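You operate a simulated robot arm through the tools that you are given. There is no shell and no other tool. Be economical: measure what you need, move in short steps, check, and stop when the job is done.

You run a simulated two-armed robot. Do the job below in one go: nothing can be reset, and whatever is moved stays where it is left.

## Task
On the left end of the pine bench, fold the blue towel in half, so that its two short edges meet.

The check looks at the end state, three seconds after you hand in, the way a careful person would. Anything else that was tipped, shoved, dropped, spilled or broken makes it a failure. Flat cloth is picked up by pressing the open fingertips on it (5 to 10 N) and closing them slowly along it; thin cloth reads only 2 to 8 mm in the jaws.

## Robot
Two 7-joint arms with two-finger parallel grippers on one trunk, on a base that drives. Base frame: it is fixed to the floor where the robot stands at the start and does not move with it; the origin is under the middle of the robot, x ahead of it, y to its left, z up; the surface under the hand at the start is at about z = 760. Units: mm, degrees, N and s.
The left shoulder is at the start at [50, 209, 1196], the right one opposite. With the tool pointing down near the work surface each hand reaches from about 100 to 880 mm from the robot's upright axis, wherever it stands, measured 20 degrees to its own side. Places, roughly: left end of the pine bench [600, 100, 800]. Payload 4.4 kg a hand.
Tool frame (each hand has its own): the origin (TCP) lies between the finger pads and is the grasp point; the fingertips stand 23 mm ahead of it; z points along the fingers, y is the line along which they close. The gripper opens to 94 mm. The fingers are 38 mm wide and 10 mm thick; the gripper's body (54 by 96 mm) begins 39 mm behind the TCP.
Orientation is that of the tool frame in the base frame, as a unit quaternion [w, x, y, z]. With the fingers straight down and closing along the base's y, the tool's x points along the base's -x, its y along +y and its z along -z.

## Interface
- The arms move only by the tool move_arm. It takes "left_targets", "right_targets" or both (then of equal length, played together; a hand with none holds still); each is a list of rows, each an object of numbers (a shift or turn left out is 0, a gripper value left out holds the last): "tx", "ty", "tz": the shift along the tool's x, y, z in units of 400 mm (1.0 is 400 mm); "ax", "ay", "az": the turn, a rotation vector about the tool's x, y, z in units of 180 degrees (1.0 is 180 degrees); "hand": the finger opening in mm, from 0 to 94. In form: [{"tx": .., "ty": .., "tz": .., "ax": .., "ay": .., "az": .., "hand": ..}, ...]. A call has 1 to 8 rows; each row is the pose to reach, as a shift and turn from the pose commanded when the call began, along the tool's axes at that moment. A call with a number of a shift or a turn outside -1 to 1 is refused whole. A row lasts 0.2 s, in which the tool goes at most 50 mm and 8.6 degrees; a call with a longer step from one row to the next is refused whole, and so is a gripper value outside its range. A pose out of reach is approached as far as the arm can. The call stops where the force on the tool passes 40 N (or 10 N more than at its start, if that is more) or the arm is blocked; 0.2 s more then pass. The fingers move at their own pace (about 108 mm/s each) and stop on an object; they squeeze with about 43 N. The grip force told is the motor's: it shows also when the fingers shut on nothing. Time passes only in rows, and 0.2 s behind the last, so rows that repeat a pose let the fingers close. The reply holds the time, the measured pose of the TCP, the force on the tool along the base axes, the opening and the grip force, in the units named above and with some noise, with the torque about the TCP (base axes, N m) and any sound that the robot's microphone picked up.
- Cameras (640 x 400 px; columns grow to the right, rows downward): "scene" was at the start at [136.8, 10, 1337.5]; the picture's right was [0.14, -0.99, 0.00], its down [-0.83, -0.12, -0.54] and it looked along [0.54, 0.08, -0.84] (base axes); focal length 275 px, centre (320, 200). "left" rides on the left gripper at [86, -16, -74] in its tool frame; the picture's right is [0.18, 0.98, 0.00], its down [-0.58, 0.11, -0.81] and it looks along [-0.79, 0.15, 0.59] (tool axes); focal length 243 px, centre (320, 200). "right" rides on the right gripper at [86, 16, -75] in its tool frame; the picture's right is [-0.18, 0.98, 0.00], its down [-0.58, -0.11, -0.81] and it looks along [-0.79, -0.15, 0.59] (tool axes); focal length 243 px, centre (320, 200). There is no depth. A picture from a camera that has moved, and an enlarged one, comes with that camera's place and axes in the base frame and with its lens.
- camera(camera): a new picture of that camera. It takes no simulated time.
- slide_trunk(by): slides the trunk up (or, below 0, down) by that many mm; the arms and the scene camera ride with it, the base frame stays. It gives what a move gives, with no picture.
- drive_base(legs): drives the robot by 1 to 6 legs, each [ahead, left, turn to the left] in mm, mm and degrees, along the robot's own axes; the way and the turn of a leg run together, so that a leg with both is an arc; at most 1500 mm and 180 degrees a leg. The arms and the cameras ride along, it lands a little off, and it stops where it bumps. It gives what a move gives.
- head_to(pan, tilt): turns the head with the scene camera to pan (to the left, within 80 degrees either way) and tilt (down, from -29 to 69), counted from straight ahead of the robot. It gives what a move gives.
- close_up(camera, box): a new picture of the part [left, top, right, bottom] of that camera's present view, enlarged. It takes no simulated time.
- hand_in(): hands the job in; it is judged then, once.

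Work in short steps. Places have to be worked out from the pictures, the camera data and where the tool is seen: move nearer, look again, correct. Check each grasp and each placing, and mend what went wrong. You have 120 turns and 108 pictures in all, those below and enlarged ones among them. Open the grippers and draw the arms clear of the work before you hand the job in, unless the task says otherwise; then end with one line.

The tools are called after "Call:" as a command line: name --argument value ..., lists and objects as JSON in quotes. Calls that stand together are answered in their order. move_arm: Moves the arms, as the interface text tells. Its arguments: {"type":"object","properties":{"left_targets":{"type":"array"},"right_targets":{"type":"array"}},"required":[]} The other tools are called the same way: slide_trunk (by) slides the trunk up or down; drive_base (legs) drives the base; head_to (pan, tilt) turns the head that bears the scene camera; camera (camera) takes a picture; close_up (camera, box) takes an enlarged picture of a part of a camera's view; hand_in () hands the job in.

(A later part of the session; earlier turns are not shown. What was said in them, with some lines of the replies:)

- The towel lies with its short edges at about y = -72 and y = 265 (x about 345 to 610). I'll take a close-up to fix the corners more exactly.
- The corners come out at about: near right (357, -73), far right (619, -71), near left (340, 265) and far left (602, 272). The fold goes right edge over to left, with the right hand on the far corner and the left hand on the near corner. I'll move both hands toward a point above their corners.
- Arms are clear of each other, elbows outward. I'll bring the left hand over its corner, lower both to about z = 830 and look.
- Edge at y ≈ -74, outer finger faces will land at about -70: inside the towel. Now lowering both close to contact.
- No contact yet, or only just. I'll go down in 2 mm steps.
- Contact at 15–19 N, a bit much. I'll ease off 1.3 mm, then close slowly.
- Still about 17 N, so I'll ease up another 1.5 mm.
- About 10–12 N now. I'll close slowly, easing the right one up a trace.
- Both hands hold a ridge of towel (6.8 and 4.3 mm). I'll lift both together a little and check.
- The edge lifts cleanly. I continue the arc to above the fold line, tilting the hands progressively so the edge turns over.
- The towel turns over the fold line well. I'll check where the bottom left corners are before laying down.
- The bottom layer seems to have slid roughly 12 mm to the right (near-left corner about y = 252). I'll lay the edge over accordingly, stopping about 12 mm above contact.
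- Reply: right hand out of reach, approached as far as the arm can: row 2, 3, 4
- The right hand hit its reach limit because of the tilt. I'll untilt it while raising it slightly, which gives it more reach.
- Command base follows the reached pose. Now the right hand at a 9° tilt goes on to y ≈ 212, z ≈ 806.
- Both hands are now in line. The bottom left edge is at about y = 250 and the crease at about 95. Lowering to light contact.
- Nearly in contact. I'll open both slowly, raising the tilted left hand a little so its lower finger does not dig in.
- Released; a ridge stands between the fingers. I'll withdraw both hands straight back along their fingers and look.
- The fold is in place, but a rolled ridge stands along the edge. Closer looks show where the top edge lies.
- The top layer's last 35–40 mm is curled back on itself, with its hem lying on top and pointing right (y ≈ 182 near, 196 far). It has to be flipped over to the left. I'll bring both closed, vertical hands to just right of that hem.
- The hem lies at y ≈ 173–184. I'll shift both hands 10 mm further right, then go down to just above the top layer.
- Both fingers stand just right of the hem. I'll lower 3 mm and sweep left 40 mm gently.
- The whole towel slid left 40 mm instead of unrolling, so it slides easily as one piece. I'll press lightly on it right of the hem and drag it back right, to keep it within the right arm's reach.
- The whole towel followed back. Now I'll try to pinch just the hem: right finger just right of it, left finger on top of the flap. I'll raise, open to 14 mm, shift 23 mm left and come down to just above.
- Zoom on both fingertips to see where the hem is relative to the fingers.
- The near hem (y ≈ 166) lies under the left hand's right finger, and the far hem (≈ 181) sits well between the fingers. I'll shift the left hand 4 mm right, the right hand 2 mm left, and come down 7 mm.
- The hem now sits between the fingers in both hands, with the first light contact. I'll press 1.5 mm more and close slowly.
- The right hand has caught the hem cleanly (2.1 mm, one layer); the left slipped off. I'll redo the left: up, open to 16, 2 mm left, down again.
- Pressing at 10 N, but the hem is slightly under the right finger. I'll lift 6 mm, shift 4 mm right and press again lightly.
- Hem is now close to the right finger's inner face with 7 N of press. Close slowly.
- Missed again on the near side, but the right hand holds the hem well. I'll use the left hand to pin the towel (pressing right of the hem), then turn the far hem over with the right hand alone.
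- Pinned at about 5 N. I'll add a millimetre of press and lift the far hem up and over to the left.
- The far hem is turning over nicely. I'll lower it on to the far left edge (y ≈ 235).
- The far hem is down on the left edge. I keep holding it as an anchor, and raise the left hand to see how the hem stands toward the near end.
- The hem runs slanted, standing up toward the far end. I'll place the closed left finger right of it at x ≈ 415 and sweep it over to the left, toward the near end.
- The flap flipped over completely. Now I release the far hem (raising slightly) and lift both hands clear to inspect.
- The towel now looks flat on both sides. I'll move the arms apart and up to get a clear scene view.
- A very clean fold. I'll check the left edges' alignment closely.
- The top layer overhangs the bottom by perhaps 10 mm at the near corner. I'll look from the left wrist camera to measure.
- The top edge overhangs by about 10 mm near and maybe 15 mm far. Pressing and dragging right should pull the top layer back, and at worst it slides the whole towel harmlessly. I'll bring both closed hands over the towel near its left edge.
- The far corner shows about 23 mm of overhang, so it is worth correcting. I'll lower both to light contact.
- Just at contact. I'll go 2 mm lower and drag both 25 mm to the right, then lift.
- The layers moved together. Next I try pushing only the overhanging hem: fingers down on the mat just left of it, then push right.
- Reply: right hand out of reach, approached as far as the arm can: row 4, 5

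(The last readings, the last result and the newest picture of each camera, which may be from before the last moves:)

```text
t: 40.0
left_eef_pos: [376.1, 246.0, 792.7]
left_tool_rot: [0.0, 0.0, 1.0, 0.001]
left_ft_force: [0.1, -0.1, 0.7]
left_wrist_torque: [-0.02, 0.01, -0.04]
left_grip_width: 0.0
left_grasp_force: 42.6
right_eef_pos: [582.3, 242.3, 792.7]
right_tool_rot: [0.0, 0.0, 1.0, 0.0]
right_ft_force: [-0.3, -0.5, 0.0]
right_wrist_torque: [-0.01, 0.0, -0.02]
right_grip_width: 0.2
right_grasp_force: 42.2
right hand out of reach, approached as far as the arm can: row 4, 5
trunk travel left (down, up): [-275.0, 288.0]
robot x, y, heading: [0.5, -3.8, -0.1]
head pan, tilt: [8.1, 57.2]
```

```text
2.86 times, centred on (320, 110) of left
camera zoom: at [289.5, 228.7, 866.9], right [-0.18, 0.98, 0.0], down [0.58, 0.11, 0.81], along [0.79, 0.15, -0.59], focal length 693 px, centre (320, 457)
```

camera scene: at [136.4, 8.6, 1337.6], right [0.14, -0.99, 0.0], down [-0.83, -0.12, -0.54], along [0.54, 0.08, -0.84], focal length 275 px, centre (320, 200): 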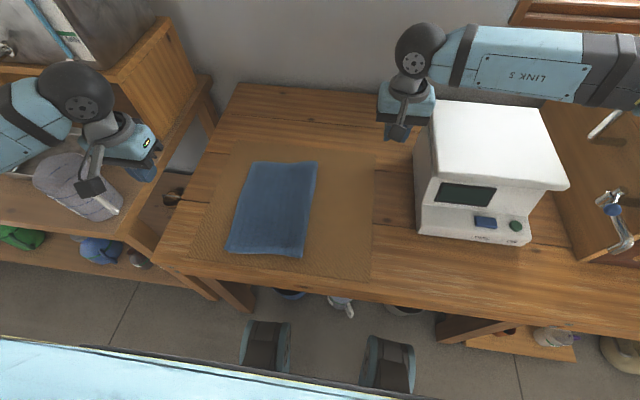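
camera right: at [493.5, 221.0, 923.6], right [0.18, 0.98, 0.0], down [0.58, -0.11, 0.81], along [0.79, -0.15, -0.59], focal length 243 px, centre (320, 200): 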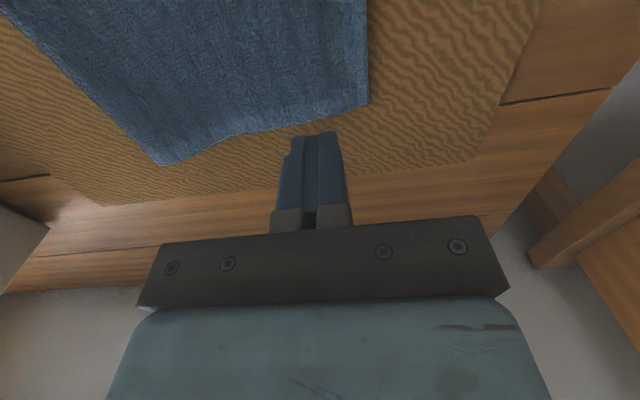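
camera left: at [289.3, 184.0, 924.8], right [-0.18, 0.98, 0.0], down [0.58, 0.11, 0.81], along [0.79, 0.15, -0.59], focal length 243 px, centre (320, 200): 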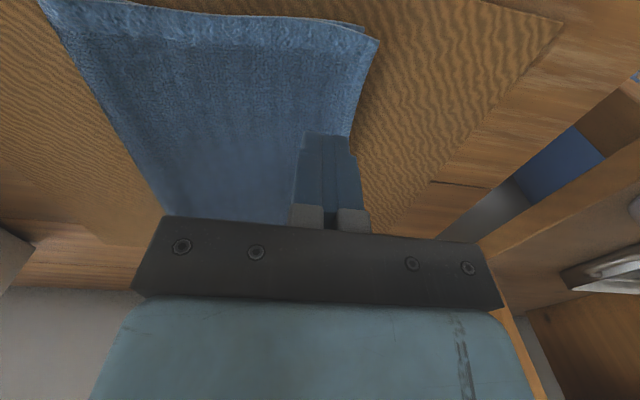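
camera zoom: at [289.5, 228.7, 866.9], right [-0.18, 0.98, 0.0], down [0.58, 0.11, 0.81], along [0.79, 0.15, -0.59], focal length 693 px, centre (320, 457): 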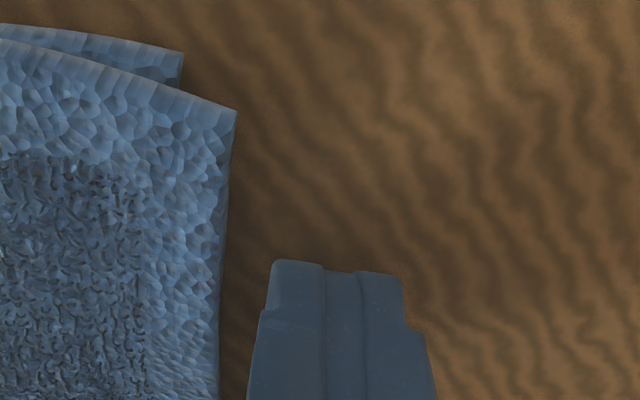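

The right hand is at its reach limit there. I'll lift both, drag the towel another 45 mm right, which has worked before, and then push the hem within reach.

Call:
move_arm --right_targets '[{"tz": -0.06}, {"ty": -0.08, "tz": -0.06}, {"ty": -0.1, "tz": -0.02}, {"ty": -0.1, "tz": 0.002}, {"ty": -0.14, "tz": 0.002}, {"ty": -0.18, "tz": 0.002}, {"ty": -0.22, "tz": 0.002}, {"ty": -0.22, "tz": -0.06}]' --left_targets '[{"tz": -0.06}, {"ty": -0.08, "tz": -0.06}, {"ty": -0.11, "tz": -0.02}, {"ty": -0.11, "tz": 0.0}, {"ty": -0.15, "tz": 0.0}, {"ty": -0.19, "tz": 0.0}, {"ty": -0.23, "tz": 0.0}, {"ty": -0.23, "tz": -0.06}]'

Call:
camera --camera "right"

Call:
camera --camera "left"

```text
t: 41.8
left_eef_pos: [374.9, 152.4, 815.2]
left_tool_rot: [0.0, -0.001, 1.0, 0.001]
left_ft_force: [0.3, 0.2, 0.1]
left_wrist_torque: [-0.01, -0.01, 0.0]
left_grip_width: 0.1
left_grasp_force: 42.6
right_eef_pos: [582.3, 153.0, 815.5]
right_tool_rot: [0.0, 0.0, 1.0, 0.0]
right_ft_force: [-1.3, -0.4, 0.8]
right_wrist_torque: [0.01, -0.03, -0.01]
right_grip_width: 0.1
right_grasp_force: 42.2
trunk travel left (down, up): [-275.0, 288.0]
robot x, y, heading: [-2.1, -0.5, -0.2]
head pan, tilt: [8.1, 57.2]
```

```text
37 pictures are left
camera right: at [496.8, 170.7, 891.0], right [0.18, 0.98, 0.0], down [0.58, -0.11, 0.81], along [0.79, -0.15, -0.59], focal length 243 px, centre (320, 200)
```

right: 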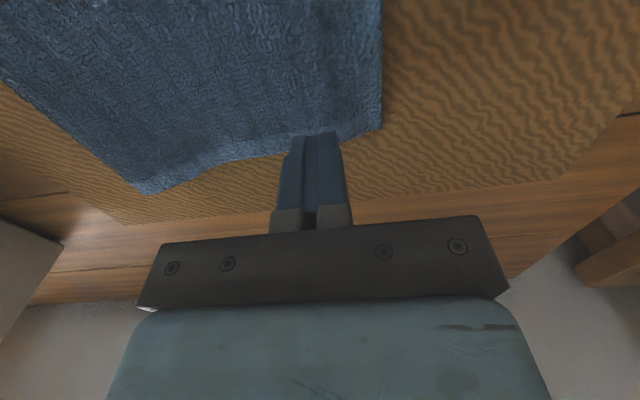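

```text
36 pictures are left
camera left: at [288.6, 135.4, 890.2], right [-0.18, 0.98, 0.0], down [0.58, 0.11, 0.81], along [0.79, 0.15, -0.59], focal length 243 px, centre (320, 200)
```

left: 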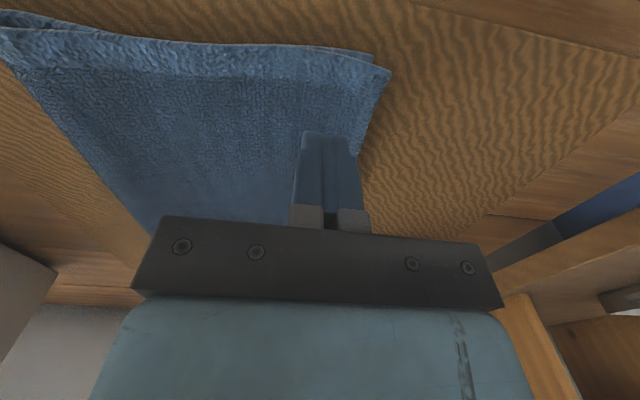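

Hem now at y ≈ 184 near and 190 far. I'll place the fingers on the mat just left of the hem.

Call:
move_arm --right_targets '[{"ty": 0.04, "tz": -0.03}, {"ty": 0.1, "tz": -0.03}, {"ty": 0.1325, "tz": 0.0}, {"ty": 0.1325, "tz": 0.04}, {"ty": 0.1325, "tz": 0.061}]' --left_targets '[{"ty": 0.04, "tz": -0.03}, {"ty": 0.1, "tz": -0.03}, {"ty": 0.12, "tz": 0.0}, {"ty": 0.12, "tz": 0.04}, {"ty": 0.12, "tz": 0.061}]'

Call:
close_up --camera "right" --box '[220, 60, 420, 200]'

Call:
close_up --camera "left" --box '[220, 40, 420, 180]'

```text
t: 43.0
left_eef_pos: [376.9, 201.1, 790.5]
left_tool_rot: [-0.001, 0.0, 1.0, 0.0]
left_ft_force: [1.1, -0.2, 0.0]
left_wrist_torque: [0.0, 0.02, -0.01]
left_grip_width: 0.2
left_grasp_force: 42.4
right_eef_pos: [582.1, 209.2, 792.7]
right_tool_rot: [0.0, 0.0, 1.0, -0.001]
right_ft_force: [-0.8, -0.5, -0.5]
right_wrist_torque: [0.0, 0.03, 0.01]
right_grip_width: 0.0
right_grasp_force: 42.0
trunk travel left (down, up): [-275.0, 288.0]
robot x, y, heading: [-2.1, -0.7, 0.0]
head pan, tilt: [8.1, 57.2]
```

```text
2.86 times, centred on (320, 130) of right
camera zoom: at [497.1, 224.1, 867.1], right [0.18, 0.98, 0.0], down [0.58, -0.11, 0.81], along [0.79, -0.15, -0.59], focal length 693 px, centre (320, 400)
```

zoom: 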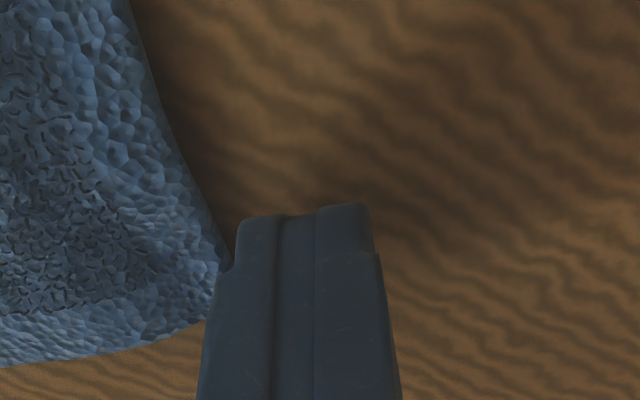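

```text
2.86 times, centred on (320, 110) of left
camera zoom: at [289.4, 184.4, 866.0], right [-0.18, 0.98, 0.0], down [0.58, 0.11, 0.81], along [0.79, 0.15, -0.59], focal length 693 px, centre (320, 457)
```

zoom: 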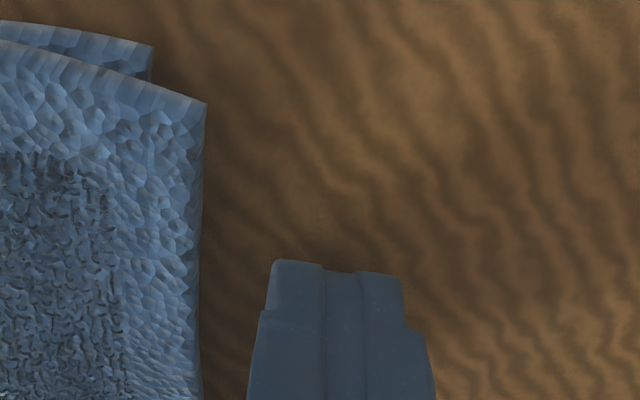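

Both fingers are on the mat, just outside the hem (gaps about 3 mm far, 10 mm near). Pushing right gently: far 15 mm, near 12 mm.

Call:
move_arm --right_targets '[{"ty": -0.01}, {"ty": -0.02}, {"ty": -0.03}, {"ty": -0.038}]' --left_targets '[{"ty": -0.01}, {"ty": -0.02}, {"ty": -0.027}, {"ty": -0.03}]'

Call:
close_up --camera "right" --box '[120, 0, 420, 200]'

Call:
close_up --camera "left" --box '[120, 0, 420, 200]'

```text
t: 44.0
left_eef_pos: [375.9, 187.6, 790.1]
left_tool_rot: [0.0, 0.0, 1.0, 0.002]
left_ft_force: [0.5, 1.5, -0.3]
left_wrist_torque: [-0.01, 0.01, -0.05]
left_grip_width: 0.0
left_grasp_force: 42.5
right_eef_pos: [582.4, 192.5, 791.6]
right_tool_rot: [0.0, 0.0, 1.0, 0.0]
right_ft_force: [-0.4, 0.1, -0.5]
right_wrist_torque: [0.0, 0.01, 0.04]
right_grip_width: 0.3
right_grasp_force: 42.5
trunk travel left (down, up): [-275.0, 288.0]
robot x, y, heading: [0.7, 0.1, 0.1]
head pan, tilt: [8.1, 57.2]
```

```text
2.00 times, centred on (270, 100) of right
camera zoom: at [496.9, 208.5, 866.8], right [0.18, 0.98, 0.0], down [0.58, -0.11, 0.81], along [0.79, -0.15, -0.59], focal length 485 px, centre (420, 400)
```

zoom: 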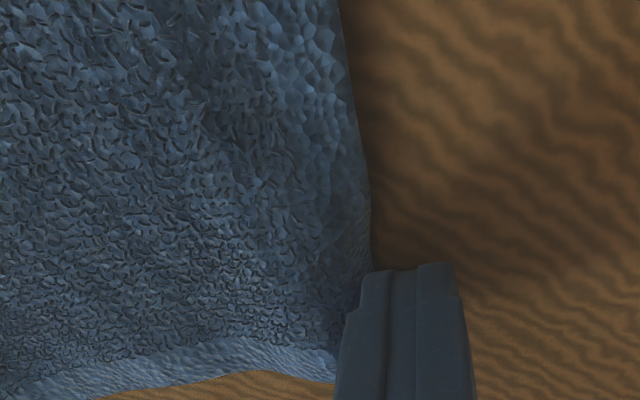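

```text
2.00 times, centred on (270, 100) of left
camera zoom: at [289.3, 172.2, 866.2], right [-0.18, 0.98, 0.0], down [0.58, 0.11, 0.81], along [0.79, 0.15, -0.59], focal length 485 px, centre (420, 400)
```

zoom: 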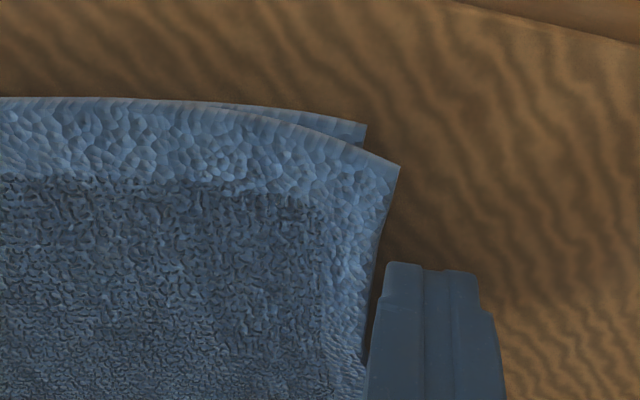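

The far hem is moving with a slight hump forming. I'll push the far one 8 mm more and the near one 6 mm, then lift off and look.

Call:
move_arm --right_targets '[{"ty": -0.01}, {"ty": -0.02}, {"ty": -0.01}, {"ty": 0.0, "tz": -0.06}, {"ty": 0.0, "tz": -0.16}]' --left_targets '[{"ty": -0.01}, {"ty": -0.017}, {"ty": -0.007}, {"ty": 0.0, "tz": -0.06}, {"ty": 0.0, "tz": -0.16}]'

Call:
close_up --camera "right" --box '[40, 0, 420, 200]'

Call:
close_up --camera "left" --box '[40, 0, 420, 200]'

```text
t: 45.2
left_eef_pos: [375.2, 189.6, 854.2]
left_tool_rot: [-0.001, 0.0, 1.0, 0.001]
left_ft_force: [-0.4, 0.5, 0.3]
left_wrist_torque: [0.04, 0.0, -0.02]
left_grip_width: 0.0
left_grasp_force: 42.5
right_eef_pos: [583.6, 191.3, 855.2]
right_tool_rot: [0.0, 0.0, 1.0, 0.0]
right_ft_force: [0.3, 0.1, -0.1]
right_wrist_torque: [-0.04, 0.01, 0.02]
right_grip_width: 0.0
right_grasp_force: 42.5
trunk travel left (down, up): [-275.0, 288.0]
robot x, y, heading: [-0.2, 0.7, -0.1]
head pan, tilt: [8.1, 57.2]
```

```text
1.68 times, centred on (230, 100) of right
camera zoom: at [497.4, 207.6, 930.4], right [0.18, 0.98, 0.0], down [0.58, -0.11, 0.81], along [0.79, -0.15, -0.59], focal length 409 px, centre (472, 368)
```

zoom: 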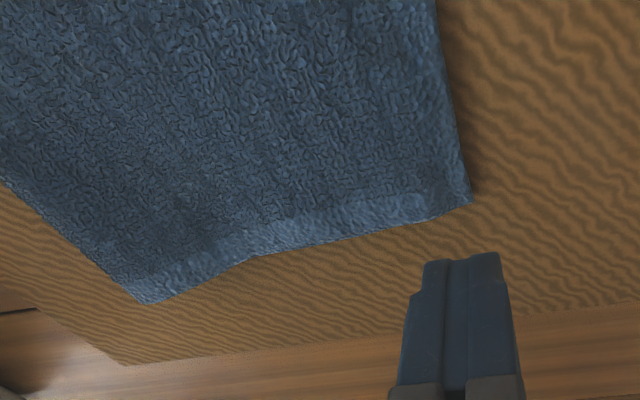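

```text
1.68 times, centred on (230, 100) of left
camera zoom: at [289.0, 172.4, 930.2], right [-0.18, 0.98, 0.0], down [0.58, 0.11, 0.81], along [0.79, 0.15, -0.59], focal length 409 px, centre (472, 368)
```

zoom: 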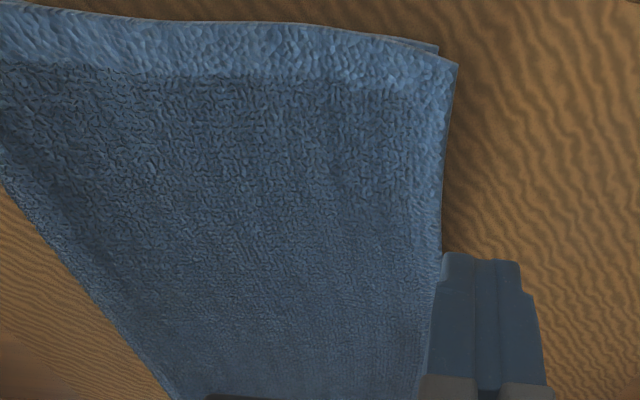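

Zoom on the far-left corner to see whether the step there really is the bottom layer's corner.

Call:
close_up --camera "right" --box '[250, 80, 350, 150]'

```text
5.71 times, centred on (300, 115) of right
camera zoom: at [497.4, 207.6, 930.4], right [0.18, 0.98, 0.0], down [0.58, -0.11, 0.81], along [0.79, -0.15, -0.59], focal length 1386 px, centre (434, 686)
```

zoom: 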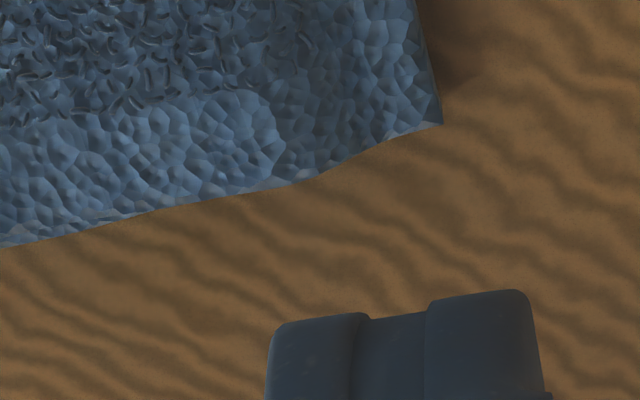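

I need a clear view from the scene camera; moving the arms apart again.

Call:
move_arm --right_targets '[{"tz": -0.1}, {"tz": -0.2}, {"ty": -0.1, "tz": -0.21}, {"ty": -0.22, "tz": -0.21}, {"ty": -0.34, "tz": -0.21}, {"ty": -0.46, "tz": -0.21}, {"ty": -0.58, "tz": -0.21}, {"ty": -0.68, "tz": -0.21}]' --left_targets '[{"tz": -0.1}, {"tz": -0.2}, {"ty": 0.1, "tz": -0.21}, {"ty": 0.2, "tz": -0.21}, {"ty": 0.3, "tz": -0.21}, {"ty": 0.4, "tz": -0.21}, {"ty": 0.45, "tz": -0.21}, {"ty": 0.45, "tz": -0.21}]'

Call:
close_up --camera "scene" --box '[210, 140, 370, 270]'

Call:
close_up --camera "scene" --box '[270, 150, 350, 200]'

```text
t: 47.0
left_eef_pos: [377.2, 368.7, 940.5]
left_tool_rot: [0.0, 0.001, 1.0, 0.001]
left_ft_force: [0.0, 0.1, 0.1]
left_wrist_torque: [0.0, 0.02, -0.01]
left_grip_width: 0.2
left_grasp_force: 42.0
right_eef_pos: [582.7, -80.3, 940.3]
right_tool_rot: [0.0, 0.0, 1.0, 0.001]
right_ft_force: [-0.4, -0.3, 0.7]
right_wrist_torque: [0.04, 0.05, 0.01]
right_grip_width: 0.0
right_grasp_force: 42.1
trunk travel left (down, up): [-275.0, 288.0]
robot x, y, heading: [1.2, 1.7, -0.1]
head pan, tilt: [8.1, 57.2]
```

```text
3.08 times, centred on (290, 205) of scene
camera zoom: at [136.7, 8.7, 1337.6], right [0.14, -0.99, 0.0], down [-0.83, -0.12, -0.54], along [0.54, 0.08, -0.84], focal length 847 px, centre (412, 185)
```

zoom: 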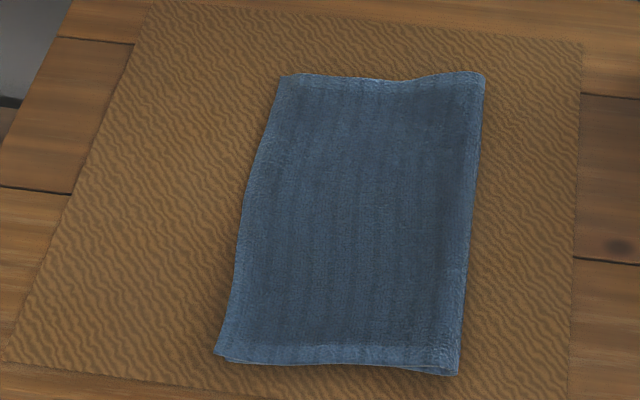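

```text
8.00 times, centred on (310, 175) of scene
camera zoom: at [136.7, 8.7, 1337.6], right [0.14, -0.99, 0.0], down [-0.83, -0.12, -0.54], along [0.54, 0.08, -0.84], focal length 2203 px, centre (400, 400)
```

zoom: 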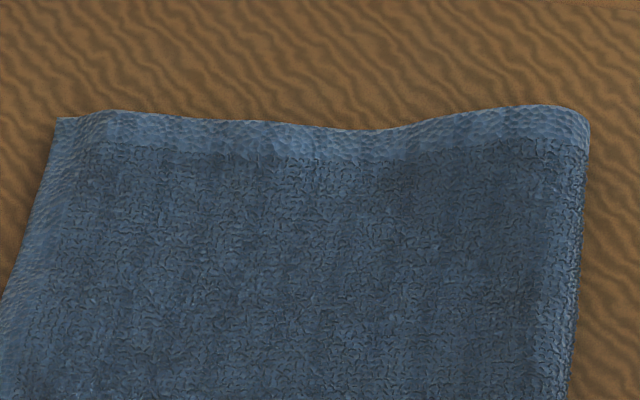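

The far overhang is still about 15 mm (near about 7 mm); the pushed hem sprang back. I'll re-pinch only the far hem with the right hand, lift it and lay it back about 14 mm further right. First, approach with 16 mm opening.

Call:
move_arm --right_targets '[{"ty": 0.11, "hand": 16}, {"ty": 0.22}, {"ty": 0.33}, {"ty": 0.44}, {"ty": 0.54, "tz": 0.03}, {"ty": 0.62, "tz": 0.11}, {"ty": 0.655, "tz": 0.21}, {"ty": 0.655, "tz": 0.32}]'

Call:
close_up --camera "right" --box '[220, 60, 420, 200]'

```text
t: 48.8
left_eef_pos: [377.2, 368.6, 940.3]
left_tool_rot: [0.0, 0.0, 1.0, 0.001]
left_ft_force: [-0.1, -0.2, 0.6]
left_wrist_torque: [0.0, 0.04, 0.02]
left_grip_width: 0.0
left_grasp_force: 42.4
right_eef_pos: [584.0, 182.6, 811.0]
right_tool_rot: [-0.001, 0.0, 1.0, 0.0]
right_ft_force: [0.8, -0.3, -0.2]
right_wrist_torque: [0.0, 0.04, -0.01]
right_grip_width: 16.2
right_grasp_force: 0.0
trunk travel left (down, up): [-275.0, 288.0]
robot x, y, heading: [1.8, -2.8, 0.2]
head pan, tilt: [8.1, 57.2]
```

```text
2.86 times, centred on (320, 130) of right
camera zoom: at [498.1, 198.2, 885.9], right [0.18, 0.98, 0.0], down [0.58, -0.11, 0.81], along [0.79, -0.15, -0.59], focal length 693 px, centre (320, 400)
```

zoom: 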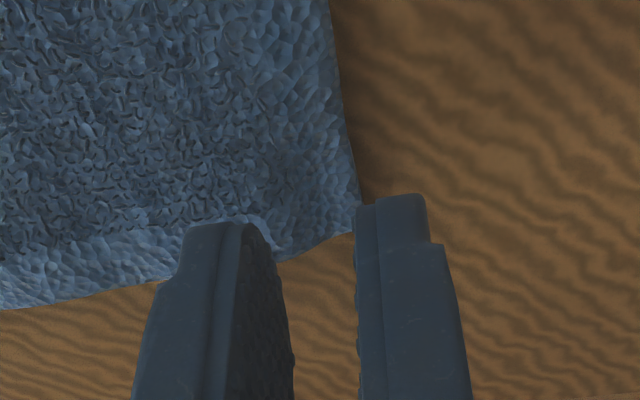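

The hem (y ≈ 188) lies right between the fingers. Descending to contact.

Call:
move_arm --right_targets '[{"tz": 0.02}, {"tz": 0.035}, {"tz": 0.043}, {"tz": 0.047}]'

```text
t: 49.8
left_eef_pos: [376.4, 369.2, 939.4]
left_tool_rot: [0.0, 0.001, 1.0, 0.001]
left_ft_force: [-0.4, 0.1, -0.3]
left_wrist_torque: [0.03, 0.02, 0.0]
left_grip_width: 0.0
left_grasp_force: 42.8
right_eef_pos: [581.9, 181.7, 793.0]
right_tool_rot: [0.0, 0.001, 1.0, 0.0]
right_ft_force: [0.9, 0.1, 0.7]
right_wrist_torque: [-0.02, 0.05, 0.02]
right_grip_width: 16.5
right_grasp_force: 0.4
trunk travel left (down, up): [-275.0, 288.0]
robot x, y, heading: [0.9, 0.7, -0.2]
head pan, tilt: [8.1, 57.2]
```

Barely touching; 2 mm more, then close slowly.

Call:
move_arm --right_targets '[{"tz": 0.006}, {"tz": 0.006, "hand": 13}, {"tz": 0.006, "hand": 10}, {"tz": 0.006, "hand": 7}, {"tz": 0.006, "hand": 4}, {"tz": 0.006, "hand": 1}, {"tz": 0.006, "hand": 0}, {"tz": 0.006, "hand": 0}]'

Call:
close_up --camera "right" --box '[180, 40, 420, 200]'

```text
t: 51.6
left_eef_pos: [376.6, 368.4, 939.2]
left_tool_rot: [0.0, -0.001, 1.0, 0.001]
left_ft_force: [-0.2, -0.6, -0.1]
left_wrist_torque: [-0.03, -0.01, -0.02]
left_grip_width: 0.0
left_grasp_force: 42.0
right_eef_pos: [582.7, 182.2, 790.1]
right_tool_rot: [0.0, 0.0, 1.0, 0.0]
right_ft_force: [-0.1, -1.1, 6.7]
right_wrist_torque: [-0.07, 0.02, 0.01]
right_grip_width: 0.1
right_grasp_force: 42.5
trunk travel left (down, up): [-275.0, 288.0]
robot x, y, heading: [1.1, -1.9, -0.3]
head pan, tilt: [8.1, 57.2]
```

```text
2.50 times, centred on (300, 120) of right
camera zoom: at [496.7, 198.2, 865.9], right [0.18, 0.98, 0.0], down [0.58, -0.11, 0.81], along [0.79, -0.15, -0.59], focal length 606 px, centre (370, 400)
```

zoom: 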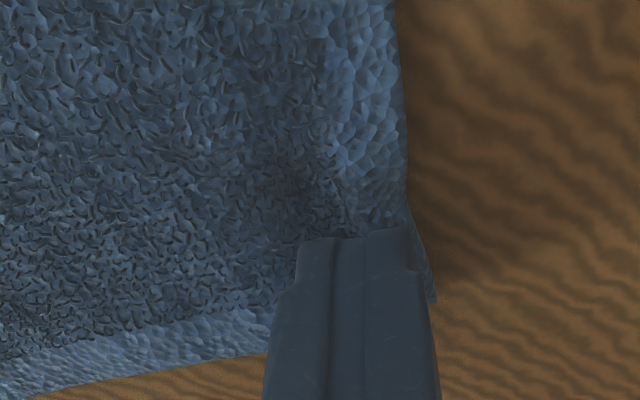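

The left finger slid over the thin hem. I'll retry with the hand tilted 10° so that the outer finger sits lower, on the mat, than the one on the cloth.

Call:
move_arm --right_targets '[{"tz": -0.04}, {"ty": 0.0125, "tz": -0.05, "ax": 0.028, "hand": 18}, {"ty": 0.0125, "tz": -0.05, "ax": 0.0556}, {"ty": 0.0125, "tz": -0.025, "ax": 0.0556}]'

Call:
close_up --camera "right" --box '[220, 60, 420, 200]'

```text
t: 52.6
left_eef_pos: [376.8, 369.1, 939.9]
left_tool_rot: [0.0, -0.001, 1.0, 0.001]
left_ft_force: [0.8, 0.6, -0.4]
left_wrist_torque: [-0.01, 0.0, 0.01]
left_grip_width: 0.0
left_grasp_force: 42.4
right_eef_pos: [581.7, 187.4, 800.3]
right_tool_rot: [0.0, -0.001, 0.996, -0.087]
right_ft_force: [-0.7, 0.2, -0.2]
right_wrist_torque: [0.01, 0.01, -0.04]
right_grip_width: 17.8
right_grasp_force: 0.0
trunk travel left (down, up): [-275.0, 288.0]
robot x, y, heading: [-1.4, 0.2, -0.1]
head pan, tilt: [8.1, 57.2]
```

```text
2.86 times, centred on (320, 130) of right
camera zoom: at [497.1, 216.5, 871.5], right [0.18, 0.97, -0.17], down [0.58, 0.03, 0.81], along [0.79, -0.25, -0.56], focal length 693 px, centre (320, 400)
```

zoom: 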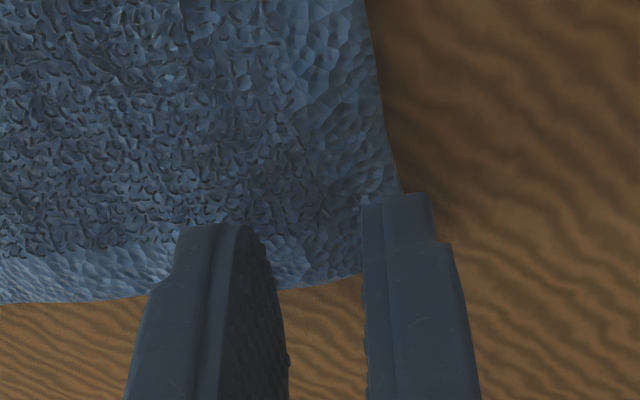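

The hem (y ≈ 197) now lies under the left finger. Shift 10 mm left and look again.

Call:
move_arm --right_targets '[{"ty": 0.025, "tz": -0.006}, {"ty": 0.0257, "tz": 0.0}]'

Call:
close_up --camera "right" --box '[220, 60, 420, 200]'

```text
t: 53.2
left_eef_pos: [377.2, 368.5, 939.9]
left_tool_rot: [-0.001, 0.0, 1.0, 0.001]
left_ft_force: [-0.3, -0.5, 0.1]
left_wrist_torque: [-0.01, -0.01, 0.0]
left_grip_width: 0.1
left_grasp_force: 42.1
right_eef_pos: [583.1, 197.7, 799.1]
right_tool_rot: [0.0, 0.0, 0.996, -0.087]
right_ft_force: [-1.4, 0.0, 0.0]
right_wrist_torque: [-0.02, 0.02, 0.03]
right_grip_width: 17.8
right_grasp_force: 0.1
trunk travel left (down, up): [-275.0, 288.0]
robot x, y, heading: [-1.9, -1.5, 0.0]
head pan, tilt: [8.1, 57.2]
```

```text
2.86 times, centred on (320, 130) of right
camera zoom: at [497.0, 226.5, 870.1], right [0.18, 0.97, -0.17], down [0.58, 0.03, 0.81], along [0.79, -0.25, -0.56], focal length 693 px, centre (320, 400)
```

zoom: 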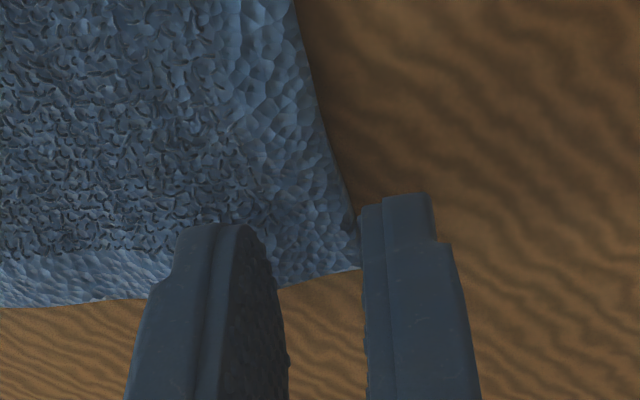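

Hem now sits just inside the outer finger. Descend 8 mm.

Call:
move_arm --right_targets '[{"ty": 0.0017, "tz": 0.01}, {"ty": 0.0035, "tz": 0.018}, {"ty": 0.0035, "tz": 0.021}]'

```text
t: 54.0
left_eef_pos: [376.6, 369.6, 940.6]
left_tool_rot: [0.0, 0.0, 1.0, 0.001]
left_ft_force: [0.7, 0.0, -0.8]
left_wrist_torque: [0.04, -0.02, -0.02]
left_grip_width: 0.0
left_grasp_force: 42.2
right_eef_pos: [582.3, 198.1, 790.7]
right_tool_rot: [0.0, 0.0, 0.996, -0.088]
right_ft_force: [-0.9, -0.4, 0.2]
right_wrist_torque: [0.01, -0.02, 0.0]
right_grip_width: 18.1
right_grasp_force: 0.4
trunk travel left (down, up): [-275.0, 288.0]
robot x, y, heading: [0.6, 0.7, 0.1]
head pan, tilt: [8.1, 57.2]
```

No force yet; 2.5 mm further, then read.

Call:
move_arm --right_targets '[{"tz": 0.004}, {"tz": 0.0065}]'

```text
t: 54.6
left_eef_pos: [376.1, 368.2, 939.9]
left_tool_rot: [0.001, 0.0, 1.0, 0.001]
left_ft_force: [0.0, 0.3, 0.0]
left_wrist_torque: [0.0, -0.06, -0.05]
left_grip_width: 0.0
left_grasp_force: 41.9
right_eef_pos: [581.5, 196.8, 789.9]
right_tool_rot: [0.001, -0.001, 0.996, -0.087]
right_ft_force: [1.2, 0.3, 11.6]
right_wrist_torque: [0.13, 0.04, -0.01]
right_grip_width: 17.9
right_grasp_force: 0.1
trunk travel left (down, up): [-275.0, 288.0]
robot x, y, heading: [-3.3, 1.7, 0.1]
head pan, tilt: [8.1, 57.2]
```

The outer finger is on the mat at 11 N. I'll back off about 1 mm and close slowly.

Call:
move_arm --right_targets '[{"tz": -0.003}, {"tz": -0.003, "hand": 15}, {"tz": -0.003, "hand": 12}, {"tz": -0.003, "hand": 9}, {"tz": -0.003, "hand": 6}, {"tz": -0.003, "hand": 3}, {"tz": -0.003, "hand": 0}, {"tz": -0.003, "hand": 0}]'

Call:
close_up --camera "right" --box '[180, 40, 420, 200]'

```text
t: 56.4
left_eef_pos: [376.1, 369.2, 938.8]
left_tool_rot: [0.0, 0.0, 1.0, 0.001]
left_ft_force: [-0.2, -0.4, -0.1]
left_wrist_torque: [-0.01, -0.02, 0.0]
left_grip_width: 0.0
left_grasp_force: 42.5
right_eef_pos: [582.5, 197.3, 788.2]
right_tool_rot: [-0.001, 0.0, 0.996, -0.087]
right_ft_force: [-1.2, 0.9, 2.8]
right_wrist_torque: [0.0, 0.01, -0.03]
right_grip_width: 0.3
right_grasp_force: 42.2
trunk travel left (down, up): [-275.0, 288.0]
robot x, y, heading: [0.8, 1.3, 0.2]
head pan, tilt: [8.1, 57.2]
```

```text
2.50 times, centred on (300, 120) of right
camera zoom: at [496.6, 226.5, 860.2], right [0.18, 0.97, -0.17], down [0.58, 0.03, 0.81], along [0.79, -0.25, -0.56], focal length 606 px, centre (370, 400)
```

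zoom: 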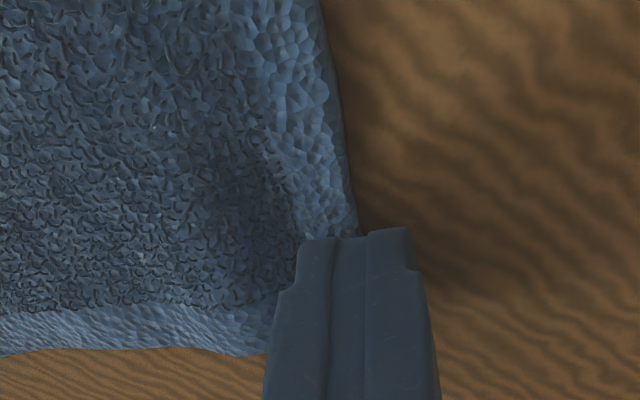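

The pinch missed, but the hem has been pushed right and a dark strip, perhaps the bottom layer, shows beyond it. I'll lift straight up and look.

Call:
move_arm --right_targets '[{"tz": -0.03}, {"tz": -0.1}, {"tz": -0.18}]'

Call:
camera --camera "right"

Call:
close_up --camera "right" --box '[200, 0, 400, 140]'

```text
t: 57.2
left_eef_pos: [377.0, 369.0, 939.3]
left_tool_rot: [-0.001, 0.0, 1.0, 0.001]
left_ft_force: [-0.8, 0.3, 0.3]
left_wrist_torque: [0.0, -0.01, -0.01]
left_grip_width: 0.1
left_grasp_force: 42.5
right_eef_pos: [581.3, 210.0, 859.1]
right_tool_rot: [0.001, 0.0, 0.996, -0.088]
right_ft_force: [0.2, -0.1, 0.4]
right_wrist_torque: [-0.02, -0.04, 0.03]
right_grip_width: 0.0
right_grasp_force: 42.4
trunk travel left (down, up): [-275.0, 288.0]
robot x, y, heading: [-3.0, 0.8, 0.1]
head pan, tilt: [8.1, 57.2]
```

```text
21 pictures are left
camera right: at [495.8, 238.4, 930.9], right [0.18, 0.97, -0.17], down [0.58, 0.03, 0.81], along [0.79, -0.25, -0.56], focal length 243 px, centre (320, 200)
```

right: 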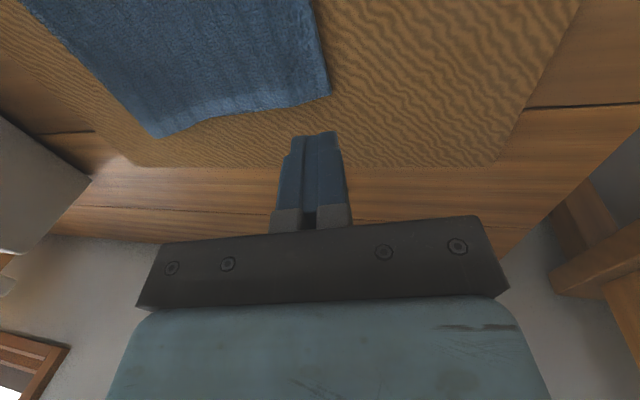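

```text
2.86 times, centred on (300, 70) of right
camera zoom: at [495.8, 238.4, 930.9], right [0.18, 0.97, -0.17], down [0.58, 0.03, 0.81], along [0.79, -0.25, -0.56], focal length 693 px, centre (377, 571)
```

zoom: 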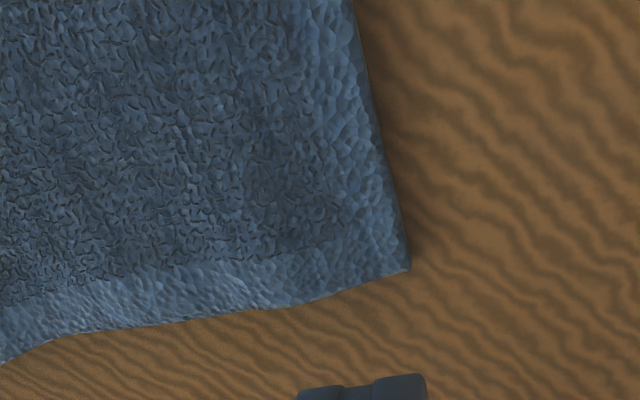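

The step at the far corner looks smaller. I'll pull the right arm away and compare in the scene camera.

Call:
move_arm --right_targets '[{"tz": -0.1, "ax": -0.02}, {"ty": -0.08, "tz": -0.18, "ax": -0.05}, {"ty": -0.2, "tz": -0.18, "ax": -0.0556}, {"ty": -0.32, "tz": -0.18, "ax": -0.0556}, {"ty": -0.44, "tz": -0.18, "ax": -0.0556}, {"ty": -0.56, "tz": -0.2, "ax": -0.0556}, {"ty": -0.68, "tz": -0.22, "ax": -0.0556}]'

Call:
close_up --camera "scene" --box '[210, 140, 370, 270]'

Call:
close_up --camera "scene" --box '[265, 145, 345, 195]'

Call:
close_up --camera "scene" --box '[250, 215, 330, 265]'

```text
t: 58.8
left_eef_pos: [376.7, 368.2, 940.7]
left_tool_rot: [0.0, 0.0, 1.0, 0.002]
left_ft_force: [0.4, -0.9, -0.6]
left_wrist_torque: [0.04, 0.01, 0.04]
left_grip_width: 0.0
left_grasp_force: 42.8
right_eef_pos: [580.9, -44.6, 993.4]
right_tool_rot: [0.0, 0.0, 1.0, 0.001]
right_ft_force: [-0.4, -0.9, 0.6]
right_wrist_torque: [0.0, 0.0, 0.01]
right_grip_width: 0.0
right_grasp_force: 42.5
trunk travel left (down, up): [-275.0, 288.0]
robot x, y, heading: [-3.2, 1.9, -0.1]
head pan, tilt: [8.1, 57.2]
```

```text
3.08 times, centred on (290, 205) of scene
camera zoom: at [136.4, 8.3, 1337.6], right [0.14, -0.99, 0.0], down [-0.83, -0.12, -0.54], along [0.54, 0.08, -0.84], focal length 847 px, centre (412, 185)
```

zoom: 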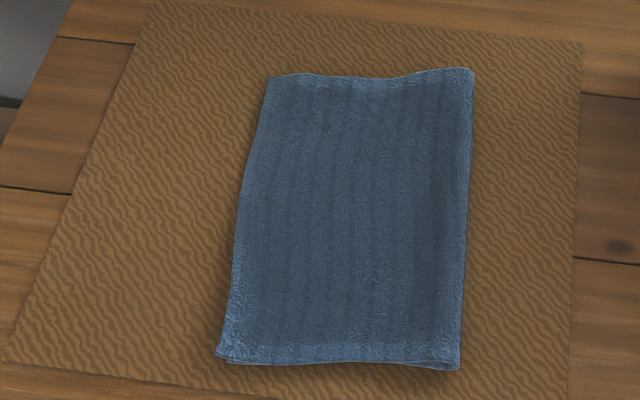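

```text
8.00 times, centred on (305, 170) of scene
camera zoom: at [136.4, 8.3, 1337.6], right [0.14, -0.99, 0.0], down [-0.83, -0.12, -0.54], along [0.54, 0.08, -0.84], focal length 2203 px, centre (440, 440)
```

zoom: 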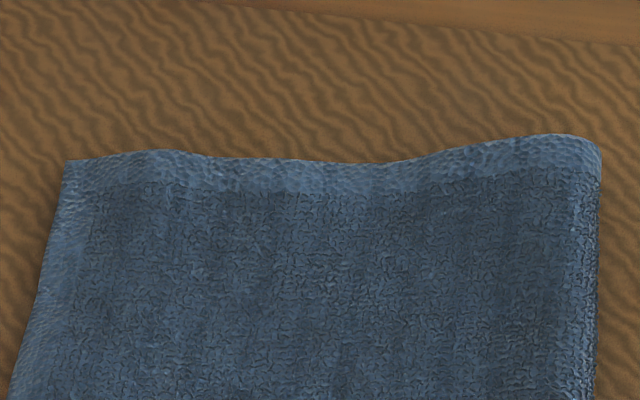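

```text
8.00 times, centred on (290, 240) of scene
camera zoom: at [136.4, 8.3, 1337.6], right [0.14, -0.99, 0.0], down [-0.83, -0.12, -0.54], along [0.54, 0.08, -0.84], focal length 2203 px, centre (560, -120)
```

zoom: 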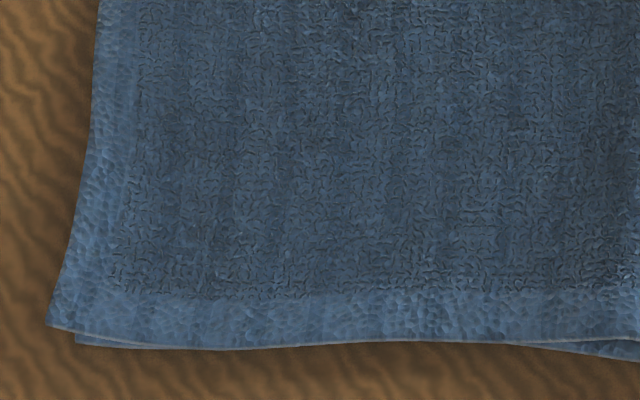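

The towel is a neat, flat rectangle: the overhang is about 8 mm near and similar or a bit more far. I'll open both grippers and draw them back to the sides.

Call:
move_arm --right_targets '[{"ty": -0.05, "tz": -0.05, "hand": 94}, {"ty": -0.1, "tz": -0.1}, {"ty": -0.15, "tz": -0.1}, {"ty": -0.15, "tz": -0.1}]' --left_targets '[{"tz": -0.05, "hand": 94}, {"tz": -0.1}, {"tz": -0.1}, {"tz": -0.1}]'

Call:
camera --camera "scene"

```text
t: 59.8
left_eef_pos: [375.8, 371.5, 979.8]
left_tool_rot: [-0.001, -0.001, 1.0, 0.0]
left_ft_force: [0.3, -0.7, 0.1]
left_wrist_torque: [-0.01, 0.02, -0.01]
left_grip_width: 94.1
left_grasp_force: 0.0
right_eef_pos: [583.0, -101.7, 1033.4]
right_tool_rot: [-0.001, 0.0, 1.0, 0.0]
right_ft_force: [0.4, -0.1, 0.2]
right_wrist_torque: [0.0, -0.03, 0.02]
right_grip_width: 94.0
right_grasp_force: 0.1
trunk travel left (down, up): [-275.0, 288.0]
robot x, y, heading: [0.4, -1.0, 0.1]
head pan, tilt: [8.1, 57.2]
```

```text
16 pictures are left
camera scene: at [136.8, 10.6, 1337.5], right [0.14, -0.99, 0.0], down [-0.83, -0.12, -0.54], along [0.54, 0.08, -0.84], focal length 275 px, centre (320, 200)
```

scene: 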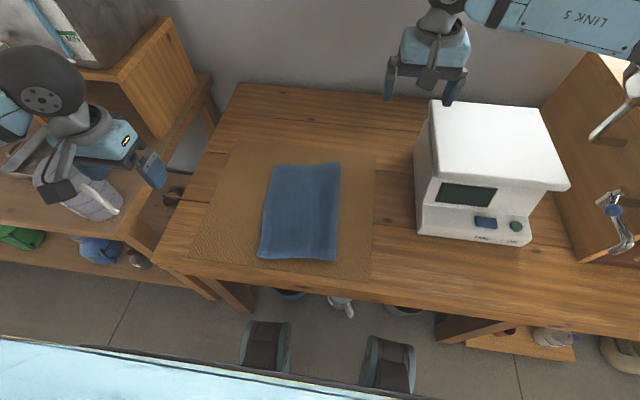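

The towel is folded flat, nothing else was moved, and both grippers are open and clear. Handing in.

Call:
hand_in

```text
The job is handed in.
```

The blue towel is folded in half on the left end of the bench, but its short edges don't meet exactly: the top one overhangs by about 8 mm at the near corner and roughly 15 mm at the far one.
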